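You operate a simulated robot arm through the tools that you are given. There is no shell and no other tool. Be economical: measure what you need, move in short steps, check, and stop when the job is done.

The job below is to be done with a simulated two-armed robot. You get a single attempt, and the scene is never put back.

## Task
Carry the good carton with both arms and set it on the change stand top.

The check looks at the end state, three seconds after you hand in, the way a careful person would. Anything else that was tipped, shoved, dropped, spilled or broken makes it a failure.

## Robot
Two 7-joint arms with two-finger parallel grippers on one trunk, on a base that drives. Base frame: it is fixed to the floor where the robot stands at the start and does not move with it; the origin is under the middle of the robot, x ahead of it, y to its left, z up. Readings come in m, degrees, newtons and seconds.
The left shoulder is at the start at [0.05, 0.177, 1.029], the right one opposite. With the tool pointing down near the work surface each hand reaches from about 0.22 to 0.7 m from the robot's upright axis, wherever it stands, measured 20 degrees to its own side. Places, roughly: change stand top [-3.9, 1.1, 0.8]. Payload 3.43 kg a hand.
The TCP of each hand is the grasp point between the finger pads, 0.034 m short of the fingertips. In the tool frame z runs along the fingers and y along their closing line. Largest opening 0.128 m; finger width 0.024, thickness 0.012; the body of the gripper, 0.048 by 0.13 m, starts 0.096 m behind the TCP.
Orientation is told as [roll, pitch, yaw] about the base's x, y, z axes, in that order, counted from this pose: with the fingers straight down and closing along the base's y, the tool's x points along the base's -x, its y along +y and its z along -z.

## Interface
- The arms move only by the tool servo_tool. It takes "left_steps", "right_steps" or both (then of equal length, played together; a hand with none holds still); each is a list of rows, each a list of 3 entries, a list of its own where there are three numbers: the shift along the base's x, y, z in units of 30 mm (1.0 is 30 mm), then the turn, a rotation vector about the base's x, y, z in units of 6 degrees (1.0 is 6 degrees), then the finger opening in m, from 0 to 0.128. In form: [[[tx, ty, tz], [rx, ry, rz], jaw], ...]. A call has 1 to 10 rows; each row shifts and turns the commanded pose from where the row before left it. A call with a number of a shift or a turn outside -1 to 1 is refused whole. Rows are played at 5 a second. More than 0.05 m and 8.6 degrees between two rows, or a gripper value outside its range, and nothing of the call is played. Where a pose cannot be reached the arm comes as near as it can. A force on the tool above 40 N (or 10 N above the force at the start of the call, whichever is more), or a blocked arm, ends the call early, and 0.2 s more pass. The fingers move at their own pace (about 0.108 m/s each) and stop on an object; they squeeze with about 20 N. The grip force told is the motor's: it shows also when the fingers shut on nothing. Time passes only in rows, and 0.2 s behind the last, so rows that do not move let the fingers close. The reply holds the time, the measured pose of the TCP, the force on the tool along the base axes, the opening and the grip force, in the units named above and with some noise, with the torque about the TCP (base axes, N m) and any sound that the robot's microphone picked up.
- Cameras (640 x 400 px; columns grow to the right, rows downward): "scene" is now at [0.1677, 0.0208, 1.1957]; the picture's right is [0.18, -0.98, 0.00], its down [-0.55, -0.10, -0.83] and it looks along [0.82, 0.15, -0.55] (base axes); focal length 265 px, centre (320, 200). "left" rides on the left gripper at [0.076, 0.011, -0.16] in its tool frame; the picture's right is [-0.15, 0.99, 0.00], its down [-0.88, -0.13, -0.46] and it looks along [-0.45, -0.07, 0.89] (tool axes); focal length 234 px, centre (320, 200). "right" rides on the right gripper at [0.076, -0.011, -0.16] in its tool frame; the picture's right is [0.15, 0.99, 0.00], its down [-0.88, 0.13, -0.46] and it looks along [-0.45, 0.07, 0.89] (tool axes); focal length 234 px, centre (320, 200). There is no depth. A picture from a camera that has moved, and an enlarged one, comes with that camera's place and axes in the base frame and with its lens. The place of the scene camera against the robot may be out by one fixed shift of up to 0.012 m in any direction.
- snapshot(camera): a new picture of that camera. It takes no simulated time.
- raise_lower(by): slides the trunk up (or, below 0, down) by that many m; the arms and the scene camera ride with it, the base frame stays. It gives what a move gives, with no picture.
- base_move(legs): drives the robot by 1 to 6 legs, each [ahead, turn to the left] in m and degrees, along the robot's own axes; the way and the turn of a leg run together, so that a leg with both is an arc; at most 1.5 m and 180 degrees a leg. The arms and the cameras ride along, it lands a little off, and it stops where it bumps. It gives what a move gives.
- head_to(pan, tilt): turns the head with the scene camera to pan (to the left, within 80 degrees either way) and tilt (down, from -29 to 69), counted from straight ahead of the robot. It gives what a move gives.
- close_up(camera, box): a new picture of the part [left, top, right, bottom] of that camera's present view, enlarged. It takes no simulated time.
- close_job(): hands the job in; it is judged then, once.

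Go step by step. Nothing tells you exact positions but the pictures and the camera data: compare them with the known pose of the tool, close in by small moves and look again before you grip or let go. The budget is 120 turns and 100 pictures, counting those below and the enlarged ones. Unless the task says otherwise, let go and move clear before handing in, and close with one line.

The tools are called after ">>>" as a command line: name --argument value ..., lists and objects as JSON in quotes. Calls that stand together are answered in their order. servo_tool: Moves the arms, as the interface text tells. Its arguments: {"type":"object","properties":{"left_steps":{"type":"array"},"right_steps":{"type":"array"}},"required":[]} The other tools are called the same way: raise_lower (by) slides the trunk up or down; base_move (legs) drives the base; head_to (pan, tilt) turns the head that bears the scene camera; snapshot (camera) takes a picture; close_up (camera, box) takes an enlarged picture of a part of a camera's view; close_job () hands the job in.

At the start:

```text
time_s: 0.0
left_ee_pos: [0.4176, 0.2901, 0.9685]
left_orientation: [0.0, -0.1, 0.0]
left_force: [-0.4, -1.2, 0.7]
left_ft_torque: [0.01, 0.0, 0.0]
left_gripper_width: 0.1279
left_gripper_force: 0.0
right_ee_pos: [0.4251, -0.1153, 1.029]
right_orientation: [0.2, 0.0, -0.1]
right_force: [-0.1, 0.1, 0.0]
right_ft_torque: [0.01, 0.01, -0.01]
right_gripper_width: 0.128
right_gripper_force: 0.0
trunk travel left (down, up): [-0.2, 0.201]
robot x, y, heading: [0.0013, -0.0006, 0.0]
head pan, tilt: [10.5, 33.7]
```

scene: 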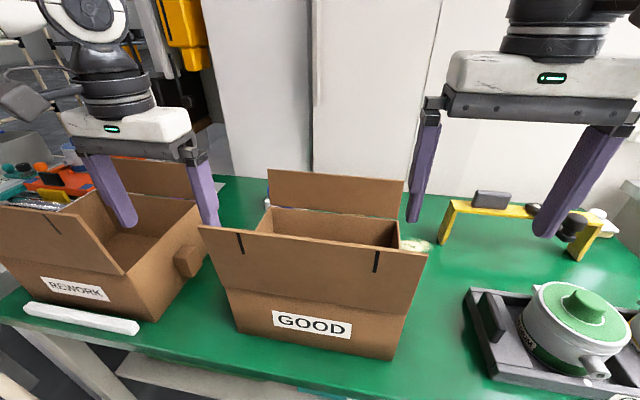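
right: 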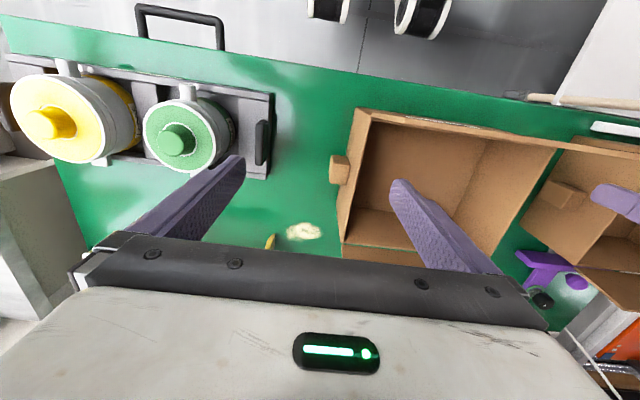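
left: 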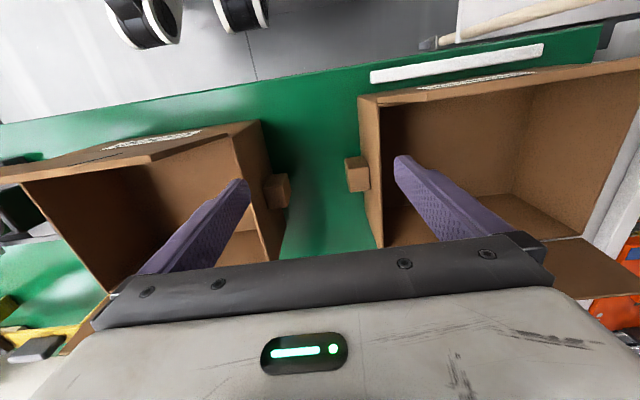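

The GOOD carton stands in front of the robot at about x 0.4–0.6, y -0.06 to 0.21. It has small side blocks that look like handles, so I'll look closer at those before moving.

>>> close_up --camera "scene" --box '[160, 140, 460, 370]'

>>> close_up --camera "left" --box '[0, 80, 420, 340]'

>>> close_up --camera "right" --box '[240, 80, 640, 330]'

```text
1.74 times, centred on (310, 255) of scene
camera zoom: at [0.1677, 0.0208, 1.1957], right [0.18, -0.98, 0.0], down [-0.55, -0.1, -0.83], along [0.82, 0.15, -0.55], focal length 461 px, centre (337, 104)
```

zoom: 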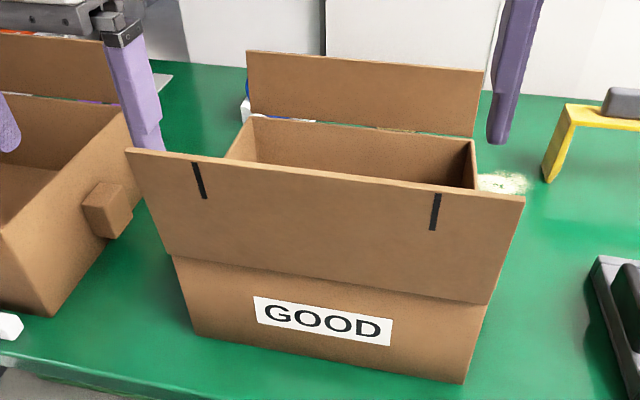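

```text
1.52 times, centred on (210, 210) of left
camera zoom: at [0.3429, 0.3012, 1.1272], right [0.15, 0.99, 0.0], down [0.88, -0.13, 0.46], along [0.45, -0.07, -0.89], focal length 357 px, centre (488, 185)
```

zoom: 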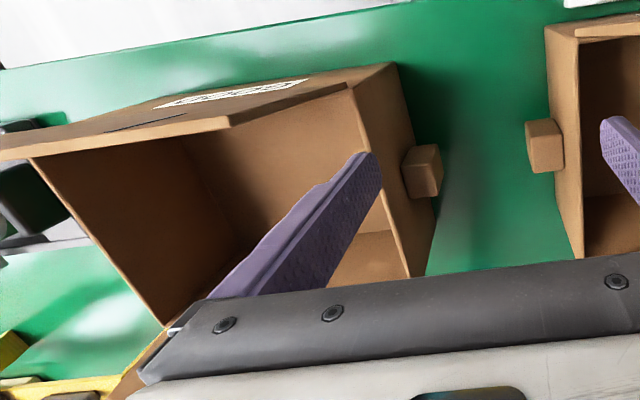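

```text
1.60 times, centred on (440, 205) of right
camera zoom: at [0.3502, -0.1269, 1.188], right [-0.14, 0.99, 0.0], down [0.88, 0.13, 0.46], along [0.45, 0.07, -0.89], focal length 375 px, centre (128, 192)
```

zoom: 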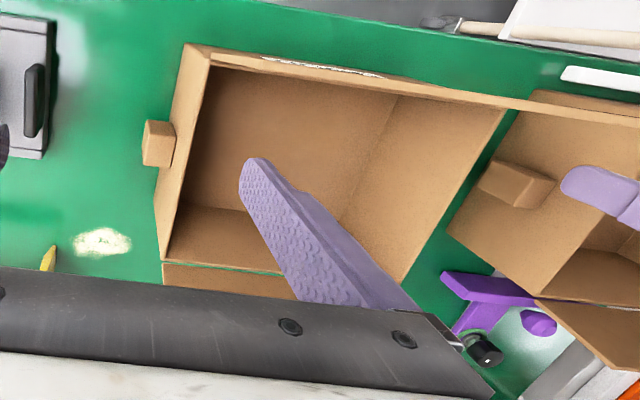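

The carton spans roughly x 0.38–0.575 and y -0.057–0.20, with its rim at z≈0.885 and its front flap up to z≈1.0. The side handles are at x≈0.478, z≈0.81. I'll raise both hands and turn them so the fingers close along x, with the cameras facing outward.

>>> servo_tool --left_steps '[[[0.67, 0, 1], [0, 0, 0], 0.128], [[0.67, 0, 1], [0, 0, 0], 0.128], [[0.67, 0, 1], [0, 0, 0], 0.128], [[0, 0, 0], [0, 0, -1], 0.128], [[0, 0, 0], [0, 0, -1], 0.128], [[0, 0, 0], [0, 0, -1], 0.128], [[0, 0, 0], [0, 0, -1], 0.128], [[0, 0, 0], [0, 0, -1], 0.128], [[0, 0, 0], [0, 0, -1], 0.128], [[0, 0, 0], [0, 0, -1], 0.128]]' --right_steps '[[[0.6, 0, 0.4], [0, 0, 0], 0.128], [[0.6, 0, 0.4], [0, 0, 0], 0.128], [[0.6, 0, 0.4], [0, 0, 0], 0.128], [[0, 0, 0], [0, 0, 1], 0.128], [[0, 0, 0], [0, 0, 1], 0.128], [[0, 0, 0], [0, 0, 1], 0.128], [[0, 0, 0], [0, 0, 1], 0.128], [[0, 0, 0], [0, 0, 1], 0.128], [[0, 0, 0], [0, 0, 1], 0.128], [[0, 0, 0], [0, 0, 1], 0.128]]'

>>> servo_tool --left_steps '[[[0, 0, 0], [0, 0, -1], 0.128], [[0, 0, 0], [0, 0, -1], 0.128], [[0, 0, 0], [0, 0, -1], 0.128], [[0, 0, 0], [0, 0, -1], 0.128], [[0, 0, 0], [0, 0, -1], 0.128], [[0, 0, 0], [0, 0, -1], 0.128], [[0, 0, 0], [0, 0, -1], 0.128], [[0, 0, 0], [0, 0, -1], 0.128]]' --right_steps '[[[0, 0, 0], [0, 0, 1], 0.128], [[0, 0, 0], [0, 0, 1], 0.128], [[0, 0, 0], [0, 0, 1], 0.128], [[0, 0, 0], [0, 0, 1], 0.128], [[0, 0, 0], [0, 0, 1], 0.128], [[0, 0, 0], [0, 0, 1], 0.128], [[0, 0, 0], [0, 0, 1], 0.128], [[0, 0, 0], [0, 0, 1], 0.128]]'

>>> snapshot --camera "left"

>>> snapshot --camera "right"

>>> snapshot --camera "scene"

```text
time_s: 2.2
left_ee_pos: [0.4769, 0.29, 1.0595]
left_orientation: [0.0, 0.0, -42.1]
left_force: [-0.1, -0.2, 0.6]
left_ft_torque: [-0.03, 0.03, 0.05]
left_gripper_width: 0.1279
left_gripper_force: 0.0
right_ee_pos: [0.4791, -0.1152, 1.0654]
right_orientation: [0.0, 0.0, 42.0]
right_force: [0.4, 0.7, -0.9]
right_ft_torque: [-0.02, 0.01, 0.02]
right_gripper_width: 0.1282
right_gripper_force: 0.1
trunk travel left (down, up): [-0.2, 0.201]
robot x, y, heading: [0.0004, 0.0015, -0.3]
head pan, tilt: [10.5, 33.7]
```

```text
time_s: 4.0
left_ee_pos: [0.4781, 0.2886, 1.0592]
left_orientation: [-0.1, 0.0, -90.1]
left_force: [-0.2, 0.5, 0.0]
left_ft_torque: [0.02, -0.01, -0.02]
left_gripper_width: 0.1281
left_gripper_force: 0.1
right_ee_pos: [0.3214, -0.0603, 1.0075]
right_orientation: [0.0, -0.1, 89.7]
right_force: [-0.4, -0.6, -0.2]
right_ft_torque: [0.02, 0.01, 0.05]
right_gripper_width: 0.1281
right_gripper_force: 0.2
right hand out of reach, approached as far as the arm can: row 2, 3, 4, 5, 6, 7, 8
trunk travel left (down, up): [-0.2, 0.201]
robot x, y, heading: [-0.0036, 0.001, -0.0]
head pan, tilt: [10.5, 33.7]
```

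```text
93 pictures are left
camera left: at [0.4903, 0.3656, 1.2178], right [0.99, -0.15, 0.0], down [-0.13, -0.88, 0.46], along [-0.07, -0.45, -0.89], focal length 234 px, centre (320, 200)
```

left: 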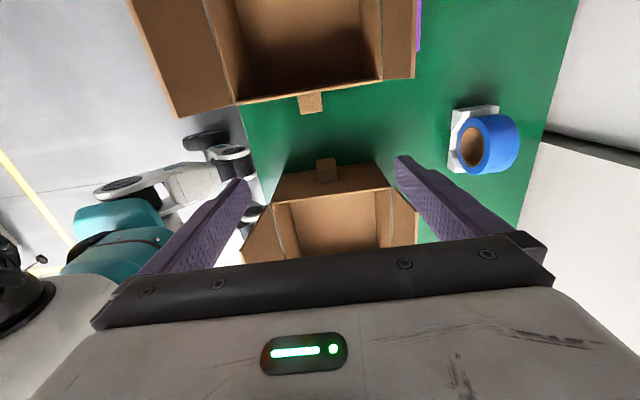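

```text
92 pictures are left
camera right: at [0.3338, -0.1355, 1.1651], right [-0.99, -0.14, 0.0], down [-0.13, 0.88, 0.46], along [-0.07, 0.45, -0.89], focal length 234 px, centre (320, 200)
```

right: 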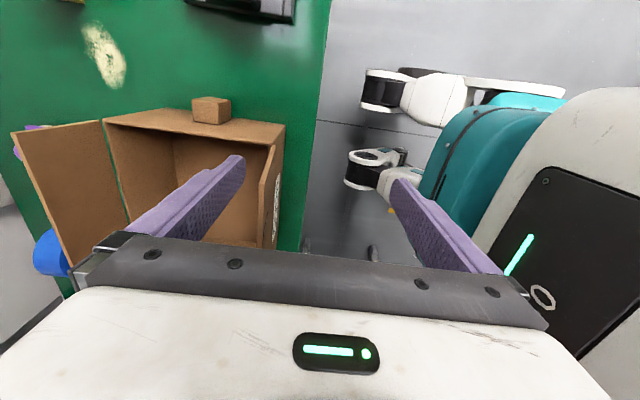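

```text
91 pictures are left
camera scene: at [0.1676, 0.0209, 1.1957], right [0.18, -0.98, 0.0], down [-0.55, -0.1, -0.83], along [0.82, 0.15, -0.55], focal length 265 px, centre (320, 200)
```

scene: 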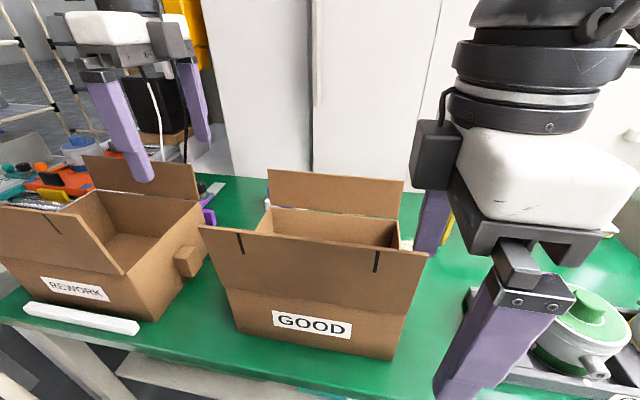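

The left hand reached its yaw. The right arm ran out of reach and drifted toward the front flap, though nothing has been touched. I'll raise the trunk, which lifts the hands straight up and gives the arms a better posture lower relative to the shoulders.

>>> raise_lower --by 0.15

>>> servo_tool --right_steps '[[[0, -1, 0], [0, 0, 0], 0.128], [[0, -1, 0], [0, 0, 0], 0.128], [[1, 0, 0], [0, 0, 0], 0.128], [[1, 0, 0], [0, 0, 0], 0.128], [[1, 0, 0], [0, 0, 0], 0.128], [[1, 0, 0], [0, 0, 0], 0.128], [[1, 0, 0], [0, 0, 0], 0.128]]'

```text
time_s: 5.8
left_ee_pos: [0.4782, 0.2883, 1.2087]
left_orientation: [0.1, 0.0, -90.0]
left_force: [-0.7, -0.1, -0.6]
left_ft_torque: [0.01, -0.02, 0.02]
left_gripper_width: 0.1279
left_gripper_force: 0.0
right_ee_pos: [0.3223, -0.0589, 1.1555]
right_orientation: [0.0, -0.1, 89.7]
right_force: [0.6, -0.8, -0.4]
right_ft_torque: [0.03, -0.01, 0.01]
right_gripper_width: 0.1277
right_gripper_force: 0.0
trunk travel left (down, up): [-0.35, 0.051]
robot x, y, heading: [-0.0015, 0.0014, -0.2]
head pan, tilt: [10.5, 33.7]
```

```text
time_s: 7.3
left_ee_pos: [0.4778, 0.2888, 1.2089]
left_orientation: [0.0, 0.0, -90.0]
left_force: [-0.3, -0.7, 0.5]
left_ft_torque: [0.01, -0.02, 0.01]
left_gripper_width: 0.128
left_gripper_force: 0.0
right_ee_pos: [0.3238, -0.0754, 1.135]
right_orientation: [0.0, -0.2, 89.6]
right_force: [0.1, -1.3, 0.8]
right_ft_torque: [0.0, -0.03, 0.02]
right_gripper_width: 0.1279
right_gripper_force: 0.0
right hand out of reach, approached as far as the arm can: row 1, 2, 3, 4, 5, 6, 7
trunk travel left (down, up): [-0.35, 0.051]
robot x, y, heading: [-0.0008, -0.0003, -0.2]
head pan, tilt: [10.5, 33.7]
```

The right arm is at a joint limit at yaw +90. I'll unwind it to yaw 0 and then try yaw -90.

>>> servo_tool --right_steps '[[[0, 0, 0], [0, 0, -1], 0.128], [[0, 0, 0], [0, 0, -1], 0.128], [[0, 0, 0], [0, 0, -1], 0.128], [[0, 0, 0], [0, 0, -1], 0.128], [[0, 0, 0], [0, 0, -1], 0.128], [[0, 0, 0], [0, 0, -1], 0.128], [[0, 0, 0], [0, 0, -1], 0.128], [[0, 0, 0], [0, 0, -1], 0.128], [[0, 0, 0], [0, 0, -1], 0.128], [[0, 0, 0], [0, 0, -1], 0.128]]'

>>> servo_tool --right_steps '[[[0, 0, 0], [0, 0, -1], 0.128], [[0, 0, 0], [0, 0, -1], 0.128], [[0, 0, 0], [0, 0, -1], 0.128], [[0, 0, 0], [0, 0, -1], 0.128], [[0, 0, 0], [0, 0, -1], 0.128]]'

```text
time_s: 9.6
left_ee_pos: [0.4782, 0.29, 1.2082]
left_orientation: [0.0, -0.1, -90.1]
left_force: [-1.0, -0.4, 0.3]
left_ft_torque: [0.0, 0.04, 0.02]
left_gripper_width: 0.1279
left_gripper_force: 0.0
right_ee_pos: [0.322, -0.0762, 1.1324]
right_orientation: [0.0, -0.1, 29.6]
right_force: [0.0, -0.6, 0.5]
right_ft_torque: [0.02, -0.01, -0.02]
right_gripper_width: 0.1281
right_gripper_force: 0.0
trunk travel left (down, up): [-0.35, 0.051]
robot x, y, heading: [0.0005, -0.0033, 0.1]
head pan, tilt: [10.5, 33.7]
```

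```text
time_s: 10.8
left_ee_pos: [0.478, 0.2896, 1.2089]
left_orientation: [-0.1, 0.0, -90.0]
left_force: [-0.2, 0.7, 0.3]
left_ft_torque: [-0.01, 0.0, 0.02]
left_gripper_width: 0.1281
left_gripper_force: 0.1
right_ee_pos: [0.3224, -0.0761, 1.1333]
right_orientation: [-0.1, -0.1, -0.3]
right_force: [0.9, -0.5, -0.3]
right_ft_torque: [0.02, 0.02, 0.02]
right_gripper_width: 0.1279
right_gripper_force: 0.0
trunk travel left (down, up): [-0.35, 0.051]
robot x, y, heading: [-0.0004, -0.002, -0.0]
head pan, tilt: [10.5, 33.7]
```

The right hand is back at yaw 0. I'll move it out and ahead at a safe height, then turn it to yaw -90.

>>> servo_tool --right_steps '[[[0, -0.7, 0], [0, 0, 0], 0.128], [[1, -0.7, 0], [0, 0, 0], 0.128], [[1, 0, 0], [0, 0, -1], 0.128], [[1, 0, 0], [0, 0, -1], 0.128], [[1, 0, 0], [0, 0, -1], 0.128], [[1, 0, 0], [0, 0, -1], 0.128], [[0, 0, 0], [0, 0, -1], 0.128], [[0, 0, 0], [0, 0, -1], 0.128], [[0, 0, 0], [0, 0, -1], 0.128], [[0, 0, 0], [0, 0, -1], 0.128]]'

>>> servo_tool --right_steps '[[[0, 0, 0], [0, 0, -1], 0.128], [[0, 0, 0], [0, 0, -1], 0.128], [[0, 0, 0], [0, 0, -1], 0.128], [[0, 0, 0], [0, 0, -1], 0.128], [[0, 0, 0], [0, 0, -1], 0.128], [[0, 0, 0], [0, 0, -1], 0.128], [[0, 0, 0], [0, 0, -1], 0.128]]'

>>> snapshot --camera "scene"

```text
time_s: 12.9
left_ee_pos: [0.4787, 0.2886, 1.2086]
left_orientation: [0.0, 0.0, -90.0]
left_force: [0.0, -1.6, 0.3]
left_ft_torque: [-0.02, 0.03, -0.01]
left_gripper_width: 0.1279
left_gripper_force: 0.0
right_ee_pos: [0.4719, -0.1184, 1.1335]
right_orientation: [0.0, -0.1, -48.4]
right_force: [0.5, 0.7, -0.1]
right_ft_torque: [0.0, 0.01, 0.04]
right_gripper_width: 0.1283
right_gripper_force: 0.1
trunk travel left (down, up): [-0.35, 0.051]
robot x, y, heading: [0.0016, 0.0021, 0.2]
head pan, tilt: [10.5, 33.7]
```

```text
time_s: 14.6
left_ee_pos: [0.4782, 0.2884, 1.2086]
left_orientation: [-0.1, 0.0, -90.0]
left_force: [0.5, 0.3, 0.3]
left_ft_torque: [-0.02, -0.02, 0.01]
left_gripper_width: 0.128
left_gripper_force: 0.0
right_ee_pos: [0.4723, -0.1183, 1.1334]
right_orientation: [0.0, -0.1, -90.4]
right_force: [-0.1, -0.3, 0.3]
right_ft_torque: [-0.02, -0.01, -0.02]
right_gripper_width: 0.128
right_gripper_force: 0.1
trunk travel left (down, up): [-0.35, 0.051]
robot x, y, heading: [-0.0029, 0.0006, 0.2]
head pan, tilt: [10.5, 33.7]
```

```text
90 pictures are left
camera scene: at [0.1677, 0.0208, 1.3457], right [0.18, -0.98, 0.0], down [-0.55, -0.1, -0.83], along [0.82, 0.15, -0.55], focal length 265 px, centre (320, 200)
```

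scene: 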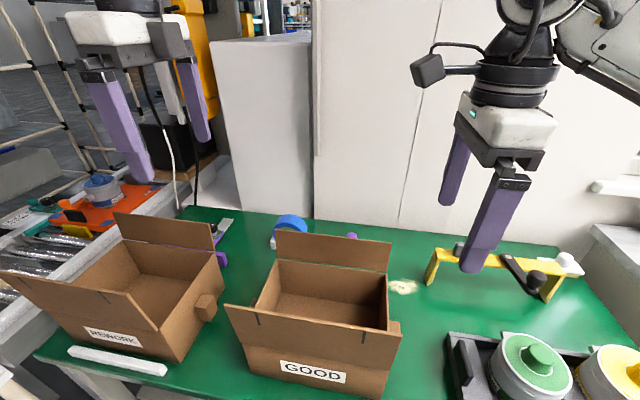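

Both hands are now at yaw -90. I'll lower them to z≈1.0 beside the handles and look again.

>>> servo_tool --left_steps '[[[0, -0.28, -1], [0, 0, 0], 0.128], [[0, -0.28, -1], [0, 0, 0], 0.128], [[0, -0.28, -1], [0, 0, 0], 0.128], [[0, -0.28, -1], [0, 0, 0], 0.128], [[0, -0.28, -1], [0, 0, 0], 0.128], [[0, -0.28, -1], [0, 0, 0], 0.128], [[0, -0.28, -1], [0, 0, 0], 0.128]]' --right_steps '[[[0, 0, -0.63], [0, 0, 0], 0.128], [[0, 0, -0.63], [0, 0, 0], 0.128], [[0, 0, -0.63], [0, 0, 0], 0.128], [[0, 0, -0.63], [0, 0, 0], 0.128], [[0, 0, -0.63], [0, 0, 0], 0.128], [[0, 0, -0.63], [0, 0, 0], 0.128], [[0, 0, -0.63], [0, 0, 0], 0.128]]'

>>> snapshot --camera "left"

>>> snapshot --camera "right"

>>> head_to --pan 5 --tilt 50

>>> snapshot --camera "scene"

```text
time_s: 16.1
left_ee_pos: [0.4772, 0.2303, 0.9987]
left_orientation: [0.0, -0.1, -90.0]
left_force: [0.5, -0.5, -0.2]
left_ft_torque: [-0.01, -0.01, 0.05]
left_gripper_width: 0.128
left_gripper_force: 0.0
right_ee_pos: [0.4711, -0.118, 0.9993]
right_orientation: [0.0, 0.0, -90.4]
right_force: [0.4, -0.2, 0.0]
right_ft_torque: [-0.04, 0.02, -0.02]
right_gripper_width: 0.1284
right_gripper_force: 0.1
trunk travel left (down, up): [-0.35, 0.051]
robot x, y, heading: [0.0014, 0.001, -0.2]
head pan, tilt: [10.5, 33.7]
```

```text
89 pictures are left
camera left: at [0.4902, 0.3068, 1.1571], right [0.99, -0.15, 0.0], down [-0.13, -0.88, 0.46], along [-0.07, -0.45, -0.89], focal length 234 px, centre (320, 200)
```

left: 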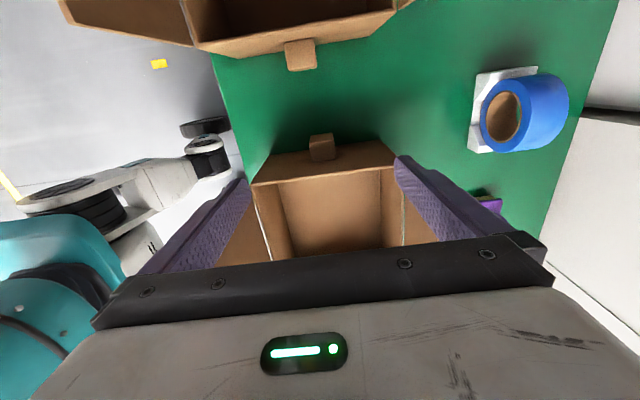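

```text
88 pictures are left
camera right: at [0.4613, -0.0418, 1.1585], right [0.99, 0.14, 0.0], down [0.13, -0.88, 0.46], along [0.06, -0.45, -0.89], focal length 234 px, centre (320, 200)
```

right: 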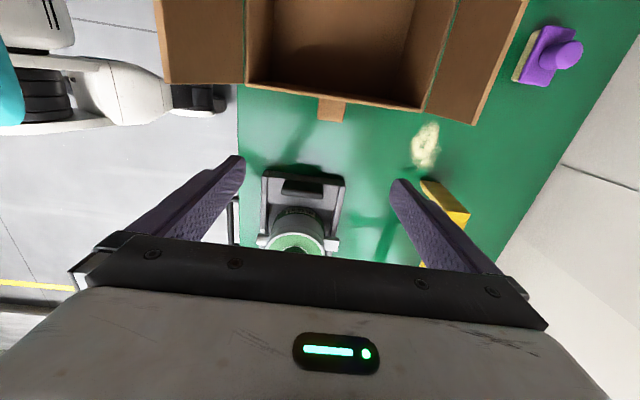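

```text
time_s: 16.9
left_ee_pos: [0.4773, 0.2304, 0.999]
left_orientation: [0.0, 0.0, -90.0]
left_force: [0.4, -0.8, -1.0]
left_ft_torque: [-0.01, 0.03, -0.02]
left_gripper_width: 0.1278
left_gripper_force: 0.0
right_ee_pos: [0.4704, -0.117, 1.0009]
right_orientation: [0.0, -0.1, -90.2]
right_force: [1.8, -0.2, -0.7]
right_ft_torque: [-0.02, -0.02, -0.02]
right_gripper_width: 0.1279
right_gripper_force: 0.0
trunk travel left (down, up): [-0.35, 0.051]
robot x, y, heading: [-0.0012, 0.0001, -0.1]
head pan, tilt: [5.0, 50.0]
```

```text
87 pictures are left
camera scene: at [0.1571, 0.0114, 1.3219], right [0.09, -1.0, 0.0], down [-0.76, -0.07, -0.64], along [0.64, 0.06, -0.77], focal length 265 px, centre (320, 200)
```

scene: 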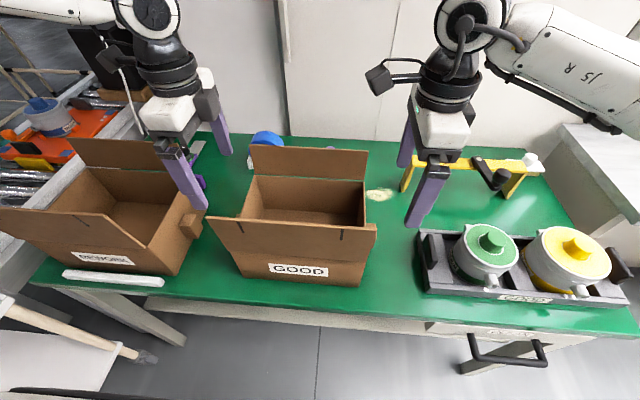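

Handle positions agree across views: left at about (0.478, 0.219) and right at about (0.480, -0.073), each about 0.04 wide and near z 0.81. I'll descend partway, straddling them, and check.

>>> servo_tool --left_steps '[[[0, -0.08, -0.9], [0, 0, 0], 0.128], [[0, -0.08, -0.9], [0, 0, 0], 0.128], [[0, -0.08, -0.9], [0, 0, 0], 0.128], [[0, -0.08, -0.9], [0, 0, 0], 0.128], [[0, -0.08, -0.9], [0, 0, 0], 0.128]]' --right_steps '[[[0.06, 0.27, -0.9], [0, 0, 0], 0.128], [[0.06, 0.27, -0.9], [0, 0, 0], 0.128], [[0.06, 0.27, -0.9], [0, 0, 0], 0.128], [[0.06, 0.27, -0.9], [0, 0, 0], 0.128], [[0.06, 0.27, -0.9], [0, 0, 0], 0.128]]'

>>> snapshot --camera "left"

>>> snapshot --camera "right"

>>> close_up --camera "scene" --box '[120, 100, 480, 310]'

```text
time_s: 18.1
left_ee_pos: [0.4749, 0.2214, 0.8664]
left_orientation: [0.1, -0.1, -89.9]
left_force: [-0.3, 0.3, -0.6]
left_ft_torque: [0.0, -0.02, -0.01]
left_gripper_width: 0.1279
left_gripper_force: 0.1
left hand out of reach, approached as far as the arm can: row 5
right_ee_pos: [0.482, -0.0788, 0.8654]
right_orientation: [0.1, 0.0, -90.3]
right_force: [-0.8, -0.1, -0.1]
right_ft_torque: [0.0, -0.03, -0.01]
right_gripper_width: 0.128
right_gripper_force: 0.0
trunk travel left (down, up): [-0.35, 0.051]
robot x, y, heading: [0.0006, -0.002, -0.0]
head pan, tilt: [5.0, 50.0]
```

```text
86 pictures are left
camera left: at [0.4867, 0.2985, 1.0256], right [0.99, -0.15, 0.0], down [-0.13, -0.88, 0.46], along [-0.06, -0.45, -0.89], focal length 234 px, centre (320, 200)
```

left: 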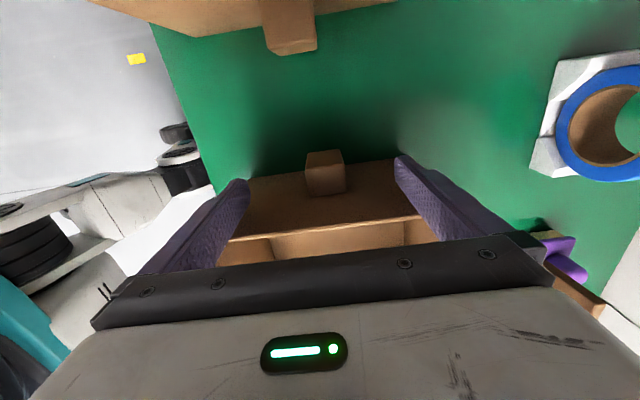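

```text
85 pictures are left
camera right: at [0.4716, -0.0027, 1.0237], right [0.99, 0.14, 0.0], down [0.13, -0.88, 0.46], along [0.06, -0.45, -0.89], focal length 234 px, centre (320, 200)
```

right: 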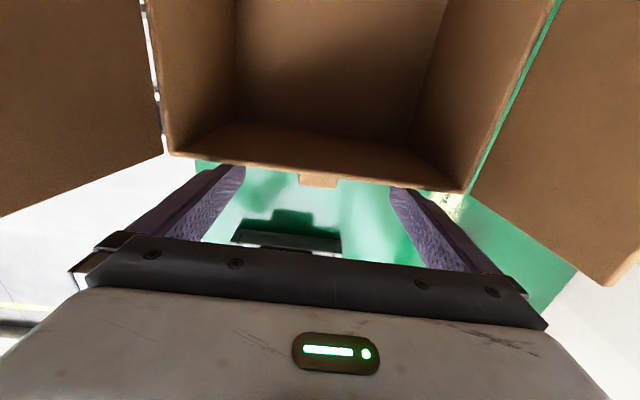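

```text
1.78 times, centred on (300, 205) of scene
camera zoom: at [0.1572, 0.0116, 1.3219], right [0.09, -1.0, 0.0], down [-0.76, -0.07, -0.64], along [0.64, 0.06, -0.77], focal length 472 px, centre (356, 191)
```

zoom: 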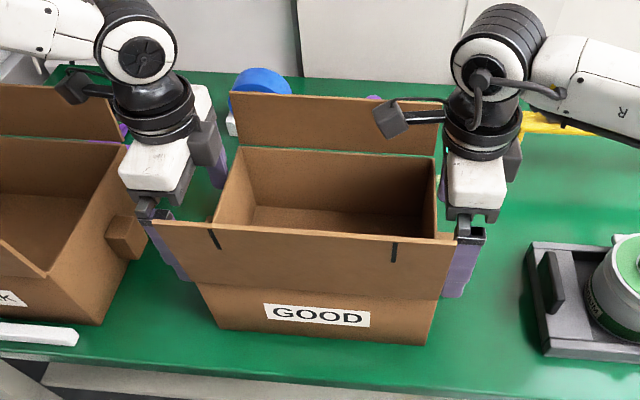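

Both hands straddle the handles. The left arm is at its low limit with the trunk up, so I'll lower the trunk to bring both hands straight down, then trim.

>>> raise_lower --by -0.053

>>> servo_tool --left_steps '[[[0.17, -0.05, 0], [0, 0, 0], 0.128], [[0, 0, 0], [0, 0, 0], 0.128]]' --right_steps '[[[0, 0.13, 0], [0, 0, 0], 0.128], [[0, 0, 0], [0, 0, 0], 0.128]]'

>>> snapshot --camera "left"

>>> snapshot --camera "right"

```text
time_s: 19.1
left_ee_pos: [0.4736, 0.2203, 0.8136]
left_orientation: [0.1, -0.1, -90.0]
left_force: [0.0, 0.1, -0.1]
left_ft_torque: [0.01, -0.01, 0.0]
left_gripper_width: 0.128
left_gripper_force: 0.0
right_ee_pos: [0.4821, -0.0777, 0.8132]
right_orientation: [0.0, -0.1, -90.3]
right_force: [-0.4, -0.4, -0.8]
right_ft_torque: [0.02, 0.0, 0.0]
right_gripper_width: 0.1283
right_gripper_force: 0.1
trunk travel left (down, up): [-0.297, 0.104]
robot x, y, heading: [-0.0016, 0.0009, 0.1]
head pan, tilt: [5.0, 50.0]
```

```text
time_s: 19.7
left_ee_pos: [0.4766, 0.2216, 0.8152]
left_orientation: [0.2, -0.3, -90.1]
left_force: [0.2, 0.6, 0.2]
left_ft_torque: [0.02, -0.01, 0.03]
left_gripper_width: 0.1284
left_gripper_force: 0.2
left hand out of reach, approached as far as the arm can: row 1
right_ee_pos: [0.4813, -0.0752, 0.8136]
right_orientation: [0.0, -0.1, -90.3]
right_force: [0.8, 0.8, 0.8]
right_ft_torque: [-0.02, -0.01, 0.02]
right_gripper_width: 0.1282
right_gripper_force: 0.1
trunk travel left (down, up): [-0.297, 0.104]
robot x, y, heading: [0.0041, -0.002, -0.4]
head pan, tilt: [5.0, 50.0]
```

```text
83 pictures are left
camera left: at [0.489, 0.2992, 0.9744], right [0.99, -0.15, 0.0], down [-0.13, -0.88, 0.46], along [-0.06, -0.45, -0.89], focal length 234 px, centre (320, 200)
```

left: 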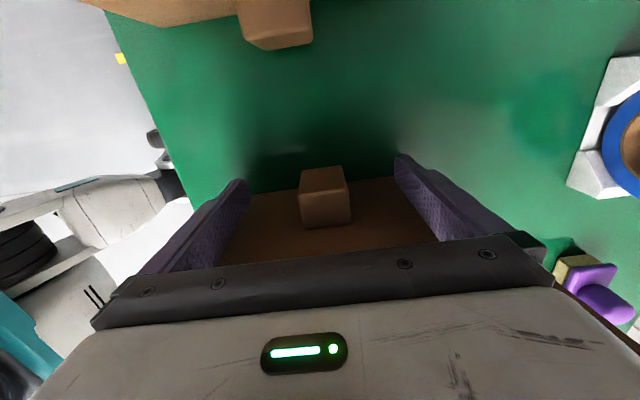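

```text
82 pictures are left
camera right: at [0.4721, 0.0006, 0.9711], right [0.99, 0.14, 0.0], down [0.13, -0.88, 0.46], along [0.06, -0.45, -0.89], focal length 234 px, centre (320, 200)
```

right: 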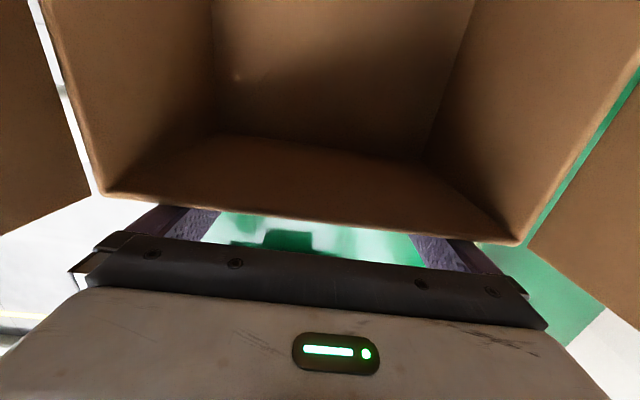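

TCPs sit level with the handles, which span about z 0.77–0.826. I'll drop 8 mm more with the trunk, then close both grippers.

>>> raise_lower --by -0.008

>>> servo_tool --left_steps '[[[0, -0.08, 0], [0, 0, 0], 0.09], [[0, 0, 0], [0, 0, 0], 0.06], [[0, 0, 0], [0, 0, 0], 0.02], [[0, 0, 0], [0, 0, 0], 0.0], [[0, 0, 0], [0, 0, 0], 0.0], [[0, 0, 0], [0, 0, 0], 0.0]]' --right_steps '[[[0, 0, 0], [0, 0, 0], 0.09], [[0, 0, 0], [0, 0, 0], 0.06], [[0, 0, 0], [0, 0, 0], 0.02], [[0, 0, 0], [0, 0, 0], 0.0], [[0, 0, 0], [0, 0, 0], 0.0], [[0, 0, 0], [0, 0, 0], 0.0]]'

>>> snapshot --camera "left"

>>> snapshot --camera "right"

```text
time_s: 20.2
left_ee_pos: [0.4755, 0.2217, 0.8075]
left_orientation: [0.2, -0.2, -90.1]
left_force: [-0.3, -0.2, -0.1]
left_ft_torque: [0.0, -0.01, 0.03]
left_gripper_width: 0.1278
left_gripper_force: 0.1
right_ee_pos: [0.481, -0.0749, 0.8056]
right_orientation: [0.0, -0.1, -90.4]
right_force: [-0.7, 0.4, -0.4]
right_ft_torque: [-0.01, 0.01, -0.01]
right_gripper_width: 0.128
right_gripper_force: 0.0
trunk travel left (down, up): [-0.289, 0.112]
robot x, y, heading: [0.0024, -0.0008, 0.3]
head pan, tilt: [5.0, 50.0]
```

```text
time_s: 21.6
left_ee_pos: [0.4771, 0.2199, 0.8089]
left_orientation: [0.3, -0.2, -89.9]
left_force: [3.7, 0.7, 1.7]
left_ft_torque: [0.12, 0.62, 0.46]
left_gripper_width: 0.0363
left_gripper_force: 20.2
right_ee_pos: [0.4819, -0.0756, 0.8052]
right_orientation: [0.0, -0.2, -90.2]
right_force: [-1.9, -1.5, 0.3]
right_ft_torque: [0.0, -0.12, 0.47]
right_gripper_width: 0.0361
right_gripper_force: 19.9
trunk travel left (down, up): [-0.289, 0.112]
robot x, y, heading: [-0.0011, -0.0025, 0.3]
head pan, tilt: [5.0, 50.0]
```

```text
81 pictures are left
camera left: at [0.4882, 0.2977, 0.9668], right [0.99, -0.14, 0.01], down [-0.13, -0.88, 0.46], along [-0.06, -0.46, -0.89], focal length 234 px, centre (320, 200)
```

left: 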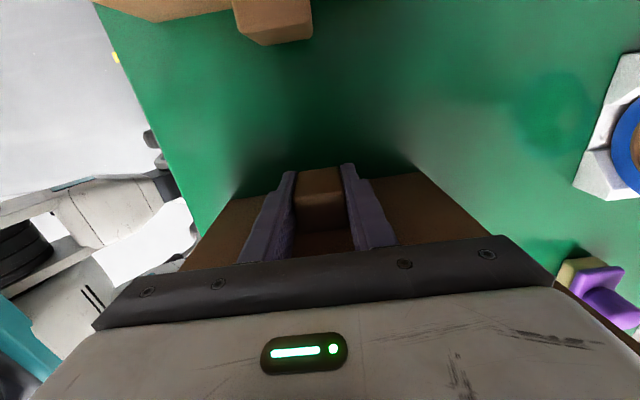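

```text
80 pictures are left
camera right: at [0.4717, 0.0007, 0.9632], right [0.99, 0.14, 0.0], down [0.13, -0.88, 0.46], along [0.06, -0.45, -0.89], focal length 234 px, centre (320, 200)
```

right: 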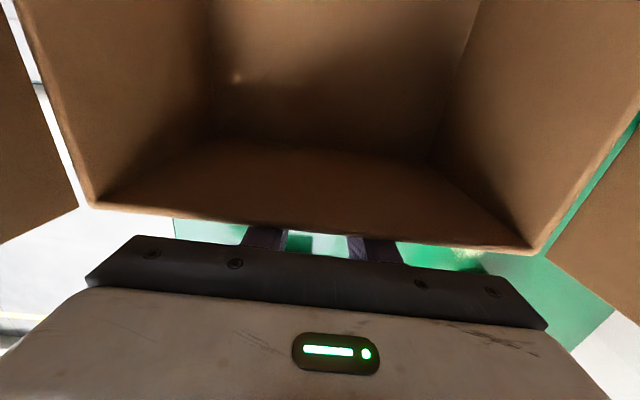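

Both grippers hold the handles at an opening of 0.036 and about 20 N. I'll lift a little with the trunk and read the forces.

>>> raise_lower --by 0.03

>>> snapshot --camera "scene"

```text
time_s: 22.4
left_ee_pos: [0.4782, 0.2213, 0.8389]
left_orientation: [0.4, -0.3, -89.9]
left_force: [3.9, 0.9, -1.7]
left_ft_torque: [-0.08, 0.3, 0.53]
left_gripper_width: 0.0361
left_gripper_force: 19.8
right_ee_pos: [0.4831, -0.0742, 0.835]
right_orientation: [-0.1, -0.1, -90.3]
right_force: [-3.6, -0.6, -1.7]
right_ft_torque: [-0.06, -0.3, 0.61]
right_gripper_width: 0.036
right_gripper_force: 19.9
trunk travel left (down, up): [-0.319, 0.082]
robot x, y, heading: [-0.0003, -0.0002, -0.4]
head pan, tilt: [5.0, 50.0]
```

```text
79 pictures are left
camera scene: at [0.1576, 0.0115, 1.2908], right [0.09, -1.0, 0.0], down [-0.76, -0.07, -0.64], along [0.64, 0.06, -0.77], focal length 265 px, centre (320, 200)
```

scene: 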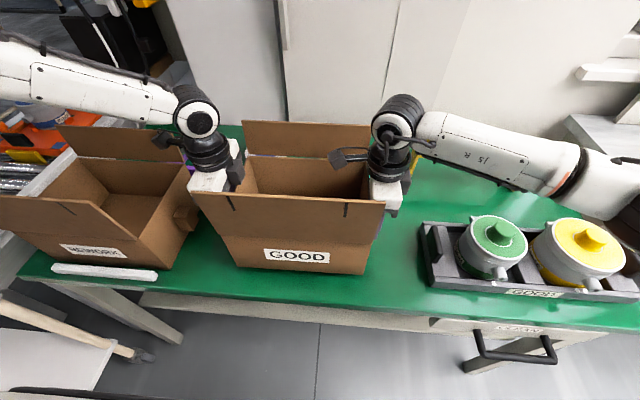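

The carton lifts cleanly and is light. I'll raise it higher and look around the room for the route.

>>> raise_lower --by 0.07

>>> head_to --pan 80 --tilt 20

>>> snapshot --camera "scene"

>>> head_to --pan -80 --tilt 20

>>> snapshot --camera "scene"

```text
time_s: 23.5
left_ee_pos: [0.4774, 0.2203, 0.9078]
left_orientation: [0.3, -0.3, -89.9]
left_force: [4.2, -0.3, 0.3]
left_ft_torque: [-0.17, 0.25, 0.61]
left_gripper_width: 0.0357
left_gripper_force: 19.9
right_ee_pos: [0.4814, -0.0743, 0.9045]
right_orientation: [-0.1, 0.0, -90.3]
right_force: [-5.0, 0.8, -2.1]
right_ft_torque: [-0.16, -0.28, 0.64]
right_gripper_width: 0.0362
right_gripper_force: 19.8
trunk travel left (down, up): [-0.389, 0.012]
robot x, y, heading: [-0.0026, 0.0022, -0.4]
head pan, tilt: [5.0, 50.0]
```

```text
time_s: 24.9
left_ee_pos: [0.4771, 0.2197, 0.9084]
left_orientation: [0.4, -0.3, -89.9]
left_force: [2.4, -0.2, -0.2]
left_ft_torque: [-0.24, 0.25, 0.51]
left_gripper_width: 0.0364
left_gripper_force: 19.9
right_ee_pos: [0.4826, -0.0734, 0.9052]
right_orientation: [0.0, -0.2, -90.4]
right_force: [-3.6, 0.3, -3.8]
right_ft_torque: [-0.21, -0.26, 0.5]
right_gripper_width: 0.0362
right_gripper_force: 19.9
trunk travel left (down, up): [-0.389, 0.012]
robot x, y, heading: [0.0008, -0.0011, -0.0]
head pan, tilt: [80.0, 20.0]
```

```text
78 pictures are left
camera scene: at [0.0969, 0.0964, 1.4064], right [0.98, -0.17, 0.0], down [-0.06, -0.34, -0.94], along [0.16, 0.93, -0.34], focal length 265 px, centre (320, 200)
```

scene: 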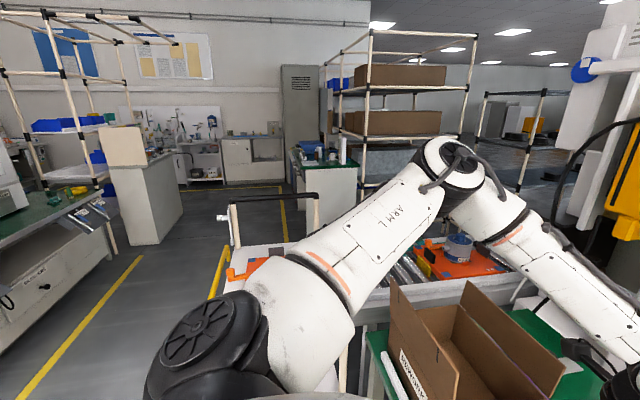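

```text
time_s: 27.4
left_ee_pos: [0.4776, 0.2202, 0.9085]
left_orientation: [0.3, -0.2, -90.0]
left_force: [2.4, -0.6, -1.9]
left_ft_torque: [0.01, 0.27, 0.45]
left_gripper_width: 0.0362
left_gripper_force: 19.9
right_ee_pos: [0.4824, -0.0746, 0.9044]
right_orientation: [0.0, -0.1, -90.4]
right_force: [-3.8, 0.1, -1.4]
right_ft_torque: [0.0, -0.28, 0.48]
right_gripper_width: 0.0364
right_gripper_force: 19.7
trunk travel left (down, up): [-0.389, 0.012]
robot x, y, heading: [-0.0001, 0.0008, 0.0]
head pan, tilt: [-80.0, 20.0]
```

```text
77 pictures are left
camera scene: at [0.0969, -0.087, 1.4064], right [-0.98, -0.17, 0.0], down [-0.06, 0.34, -0.94], along [0.16, -0.93, -0.34], focal length 265 px, centre (320, 200)
```

scene: 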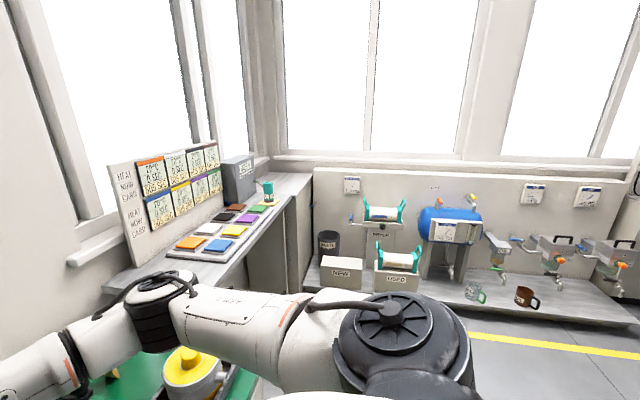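

The area behind to the left looks like an open aisle. I'll back away from the table a little and look again before turning.

>>> base_move --legs '[[-0.45, 0]]'

>>> head_to --pan 80 --tilt 30

>>> snapshot --camera "scene"

>>> head_to --pan 0 --tilt 45

>>> snapshot --camera "scene"

```text
time_s: 30.1
left_ee_pos: [0.0367, 0.2196, 0.9079]
left_orientation: [0.3, -0.4, -90.1]
left_force: [3.0, -0.9, -0.6]
left_ft_torque: [0.08, 0.26, 0.45]
left_gripper_width: 0.0359
left_gripper_force: 20.0
right_ee_pos: [0.0397, -0.0747, 0.9054]
right_orientation: [0.0, -0.2, -90.3]
right_force: [-3.7, 0.0, -1.2]
right_ft_torque: [0.11, -0.25, 0.51]
right_gripper_width: 0.0361
right_gripper_force: 20.1
trunk travel left (down, up): [-0.389, 0.012]
robot x, y, heading: [-0.4451, 0.001, -0.2]
head pan, tilt: [-80.0, 20.0]
```

```text
time_s: 32.5
left_ee_pos: [0.035, 0.2195, 0.9079]
left_orientation: [0.3, -0.4, -90.0]
left_force: [5.3, 0.2, -3.3]
left_ft_torque: [0.03, 0.2, 0.64]
left_gripper_width: 0.0361
left_gripper_force: 20.0
right_ee_pos: [0.0394, -0.076, 0.9051]
right_orientation: [0.0, 0.0, -90.4]
right_force: [-4.9, -0.2, -0.6]
right_ft_torque: [0.17, -0.28, 0.68]
right_gripper_width: 0.0362
right_gripper_force: 19.6
trunk travel left (down, up): [-0.389, 0.012]
robot x, y, heading: [-0.4385, 0.0003, 0.0]
head pan, tilt: [80.0, 30.0]
```

```text
76 pictures are left
camera scene: at [-0.3452, 0.094, 1.3904], right [0.98, -0.18, 0.0], down [-0.09, -0.49, -0.87], along [0.15, 0.85, -0.5], focal length 265 px, centre (320, 200)
```

scene: 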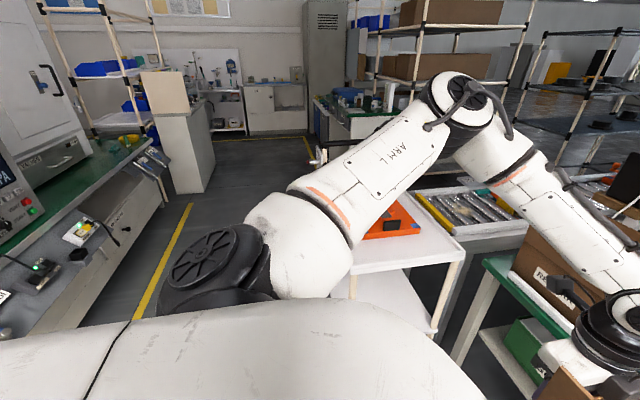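

```text
time_s: 34.1
left_ee_pos: [0.0361, 0.2203, 0.9088]
left_orientation: [0.3, -0.2, -90.0]
left_force: [3.8, 0.0, -0.9]
left_ft_torque: [-0.11, 0.28, 0.5]
left_gripper_width: 0.0359
left_gripper_force: 20.3
right_ee_pos: [0.0399, -0.0748, 0.9047]
right_orientation: [0.0, -0.1, -90.3]
right_force: [-3.2, -0.1, -3.0]
right_ft_torque: [-0.04, -0.23, 0.51]
right_gripper_width: 0.0361
right_gripper_force: 19.6
trunk travel left (down, up): [-0.389, 0.012]
robot x, y, heading: [-0.443, -0.0018, 0.0]
head pan, tilt: [0.0, 45.0]
```

```text
75 pictures are left
camera scene: at [-0.2797, 0.0049, 1.3678], right [0.0, -1.0, 0.0], down [-0.71, 0.0, -0.71], along [0.71, 0.0, -0.71], focal length 265 px, centre (320, 200)
```

scene: 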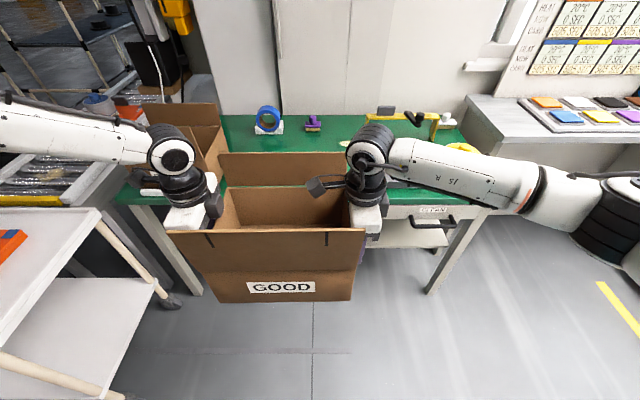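

A cart stands on the left at y≥0.69, and a bench runs along x<-1.3 for y>1. The right side is open, so I'll turn right part-way and look behind.

>>> base_move --legs '[[0, -60]]'

>>> head_to --pan -80 --tilt 20

>>> snapshot --camera "scene"

```text
time_s: 37.1
left_ee_pos: [-0.0087, -0.2955, 0.9085]
left_orientation: [0.3, -0.3, -149.1]
left_force: [0.7, -3.1, -0.1]
left_ft_torque: [0.2, 0.24, 0.37]
left_gripper_width: 0.0362
left_gripper_force: 19.9
right_ee_pos: [-0.2593, -0.4522, 0.9049]
right_orientation: [0.0, -0.1, -149.3]
right_force: [0.9, 2.5, -2.3]
right_ft_torque: [-0.3, -0.06, 0.41]
right_gripper_width: 0.0363
right_gripper_force: 19.9
trunk travel left (down, up): [-0.389, 0.012]
robot x, y, heading: [-0.4382, -0.0, -59.1]
head pan, tilt: [0.0, 45.0]
```

```text
time_s: 38.6
left_ee_pos: [-0.0078, -0.2965, 0.9081]
left_orientation: [0.3, -0.3, -149.1]
left_force: [2.1, -3.6, -2.8]
left_ft_torque: [0.38, 0.02, 0.52]
left_gripper_width: 0.036
left_gripper_force: 20.2
right_ee_pos: [-0.2593, -0.4516, 0.9044]
right_orientation: [-0.1, -0.2, -149.4]
right_force: [-1.7, 3.5, -0.4]
right_ft_torque: [-0.19, -0.31, 0.55]
right_gripper_width: 0.036
right_gripper_force: 20.1
trunk travel left (down, up): [-0.389, 0.012]
robot x, y, heading: [-0.4445, -0.0014, -59.3]
head pan, tilt: [-80.0, 20.0]
```

```text
74 pictures are left
camera scene: at [-0.4657, -0.1163, 1.4064], right [-0.65, 0.76, 0.0], down [0.26, 0.22, -0.94], along [-0.71, -0.61, -0.34], focal length 265 px, centre (320, 200)
```

scene: 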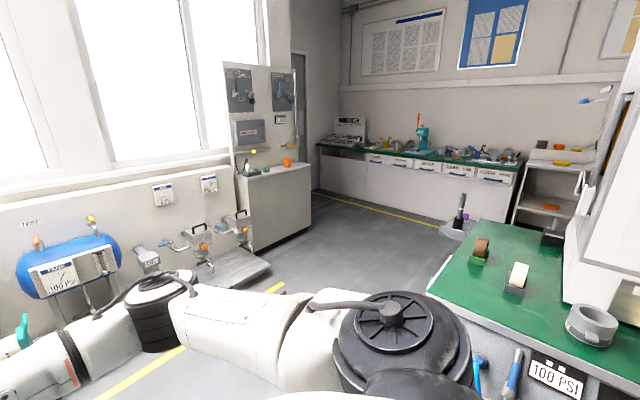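

A gap runs between the bench end (y≈-0.32 for x -1.28…-2.06) and the yellow line at y≈-1.5. I'll turn to about -120°, drive diagonally into that corridor, and check.

>>> base_move --legs '[[0, -61], [1.05, 0]]'

>>> head_to --pan -60 --tilt 20

>>> snapshot --camera "scene"

```text
time_s: 46.7
left_ee_pos: [-1.0144, -1.43, 0.9078]
left_orientation: [0.3, -0.3, 149.9]
left_force: [-1.2, -2.5, -1.8]
left_ft_torque: [0.21, -0.23, 0.45]
left_gripper_width: 0.0359
left_gripper_force: 20.2
right_ee_pos: [-1.2717, -1.2852, 0.9046]
right_orientation: [0.0, -0.2, 149.6]
right_force: [0.8, 2.5, -0.7]
right_ft_torque: [-0.26, 0.12, 0.47]
right_gripper_width: 0.0358
right_gripper_force: 20.0
trunk travel left (down, up): [-0.389, 0.012]
robot x, y, heading: [-0.9623, -0.9062, -120.2]
head pan, tilt: [-80.0, 20.0]
```

```text
time_s: 47.5
left_ee_pos: [-1.0137, -1.4292, 0.9072]
left_orientation: [0.3, -0.3, 149.9]
left_force: [-2.0, -1.5, -2.0]
left_ft_torque: [0.25, -0.34, 0.34]
left_gripper_width: 0.0358
left_gripper_force: 19.8
right_ee_pos: [-1.2724, -1.285, 0.9043]
right_orientation: [-0.2, -0.1, 149.7]
right_force: [1.3, 2.1, 0.0]
right_ft_torque: [-0.37, 0.17, 0.4]
right_gripper_width: 0.0359
right_gripper_force: 19.8
trunk travel left (down, up): [-0.389, 0.012]
robot x, y, heading: [-0.967, -0.9106, -120.3]
head pan, tilt: [-60.0, 20.0]
```

```text
73 pictures are left
camera scene: at [-1.0835, -0.962, 1.4064], right [0.0, 1.0, 0.0], down [0.34, 0.0, -0.94], along [-0.94, 0.0, -0.34], focal length 265 px, centre (320, 200)
```

scene: 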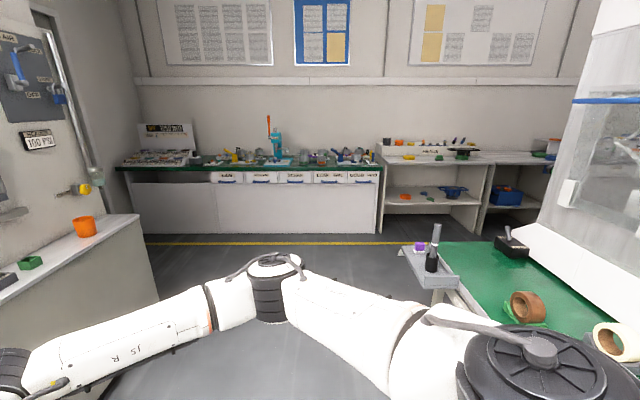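

A small tray sticks out at about (-2, -0.6), so I'll run the corridor along y≈-1.13. I'll turn to -150°, ease in, then straighten to 180° and look.

>>> base_move --legs '[[0, -30], [0.45, 0], [0, -30]]'

>>> head_to --pan -30 --tilt 20

>>> snapshot --camera "scene"

```text
time_s: 53.1
left_ee_pos: [-1.8214, -1.3534, 0.9076]
left_orientation: [0.3, -0.3, 90.8]
left_force: [-2.9, 1.3, -1.3]
left_ft_torque: [0.07, -0.21, 0.5]
left_gripper_width: 0.0361
left_gripper_force: 20.0
right_ee_pos: [-1.8287, -1.0586, 0.9044]
right_orientation: [0.0, -0.1, 90.4]
right_force: [3.4, -0.2, -0.5]
right_ft_torque: [-0.16, 0.23, 0.34]
right_gripper_width: 0.0361
right_gripper_force: 20.4
trunk travel left (down, up): [-0.389, 0.012]
robot x, y, heading: [-1.3465, -1.1315, -179.4]
head pan, tilt: [-60.0, 20.0]
```

```text
time_s: 54.1
left_ee_pos: [-1.8214, -1.3554, 0.9076]
left_orientation: [0.3, -0.2, 90.8]
left_force: [-3.6, 0.2, -1.8]
left_ft_torque: [-0.17, -0.38, 0.41]
left_gripper_width: 0.0359
left_gripper_force: 19.8
right_ee_pos: [-1.8289, -1.0598, 0.9055]
right_orientation: [-0.1, -0.1, 90.5]
right_force: [2.6, 0.8, -1.0]
right_ft_torque: [-0.07, 0.33, 0.42]
right_gripper_width: 0.0361
right_gripper_force: 19.9
trunk travel left (down, up): [-0.389, 0.012]
robot x, y, heading: [-1.3471, -1.1287, -179.2]
head pan, tilt: [-30.0, 20.0]
```

```text
72 pictures are left
camera scene: at [-1.488, -1.0785, 1.4064], right [0.49, 0.87, 0.0], down [0.3, -0.17, -0.94], along [-0.82, 0.46, -0.34], focal length 265 px, centre (320, 200)
```

scene: 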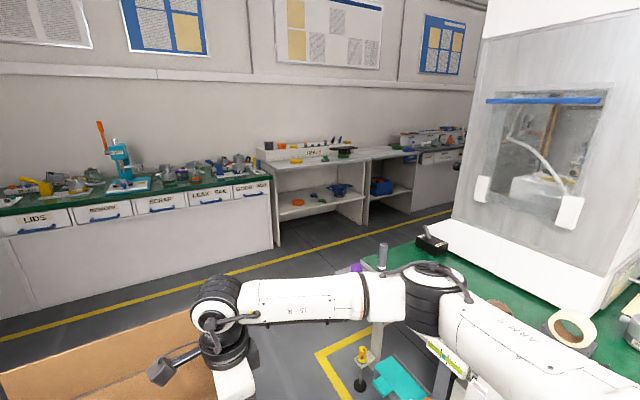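

I'm in the corridor facing -x. The stand should project near pixel (380, 157), so I'll zoom in there.

>>> close_up --camera "scene" --box '[240, 110, 480, 260]'

```text
2.67 times, centred on (360, 185) of scene
camera zoom: at [-1.488, -1.0785, 1.4064], right [0.49, 0.87, 0.0], down [0.3, -0.17, -0.94], along [-0.82, 0.46, -0.34], focal length 708 px, centre (213, 240)
```

zoom: 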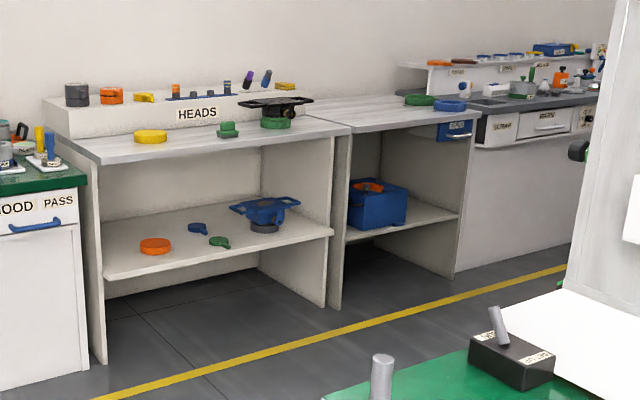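

The stand is the right-hand one of the two low white tables, with some rings on its right part. I'll check the floor ahead before driving.

>>> head_to --pan 0 --tilt 30

>>> snapshot --camera "scene"

```text
time_s: 55.0
left_ee_pos: [-1.8215, -1.3551, 0.9084]
left_orientation: [0.4, -0.3, 90.8]
left_force: [-4.5, -1.2, -2.2]
left_ft_torque: [-0.16, -0.31, 0.57]
left_gripper_width: 0.036
left_gripper_force: 20.1
right_ee_pos: [-1.8308, -1.0603, 0.9046]
right_orientation: [0.0, -0.1, 90.5]
right_force: [3.7, 1.0, 0.2]
right_ft_torque: [-0.18, 0.31, 0.67]
right_gripper_width: 0.0362
right_gripper_force: 20.2
trunk travel left (down, up): [-0.389, 0.012]
robot x, y, heading: [-1.3439, -1.1287, -179.4]
head pan, tilt: [0.0, 30.0]
```

```text
70 pictures are left
camera scene: at [-1.4972, -1.1252, 1.3904], right [-0.01, 1.0, 0.0], down [0.5, 0.01, -0.87], along [-0.87, -0.01, -0.5], focal length 265 px, centre (320, 200)
```

scene: 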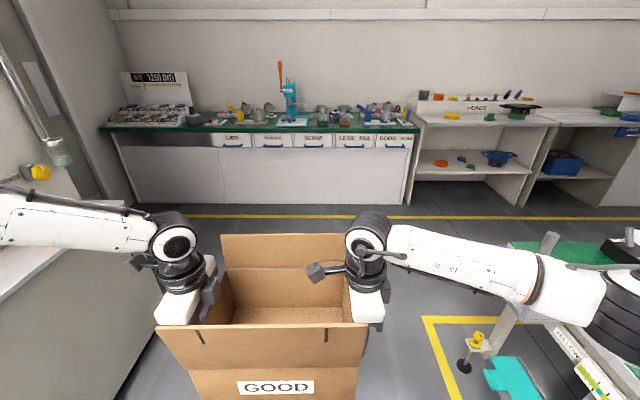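

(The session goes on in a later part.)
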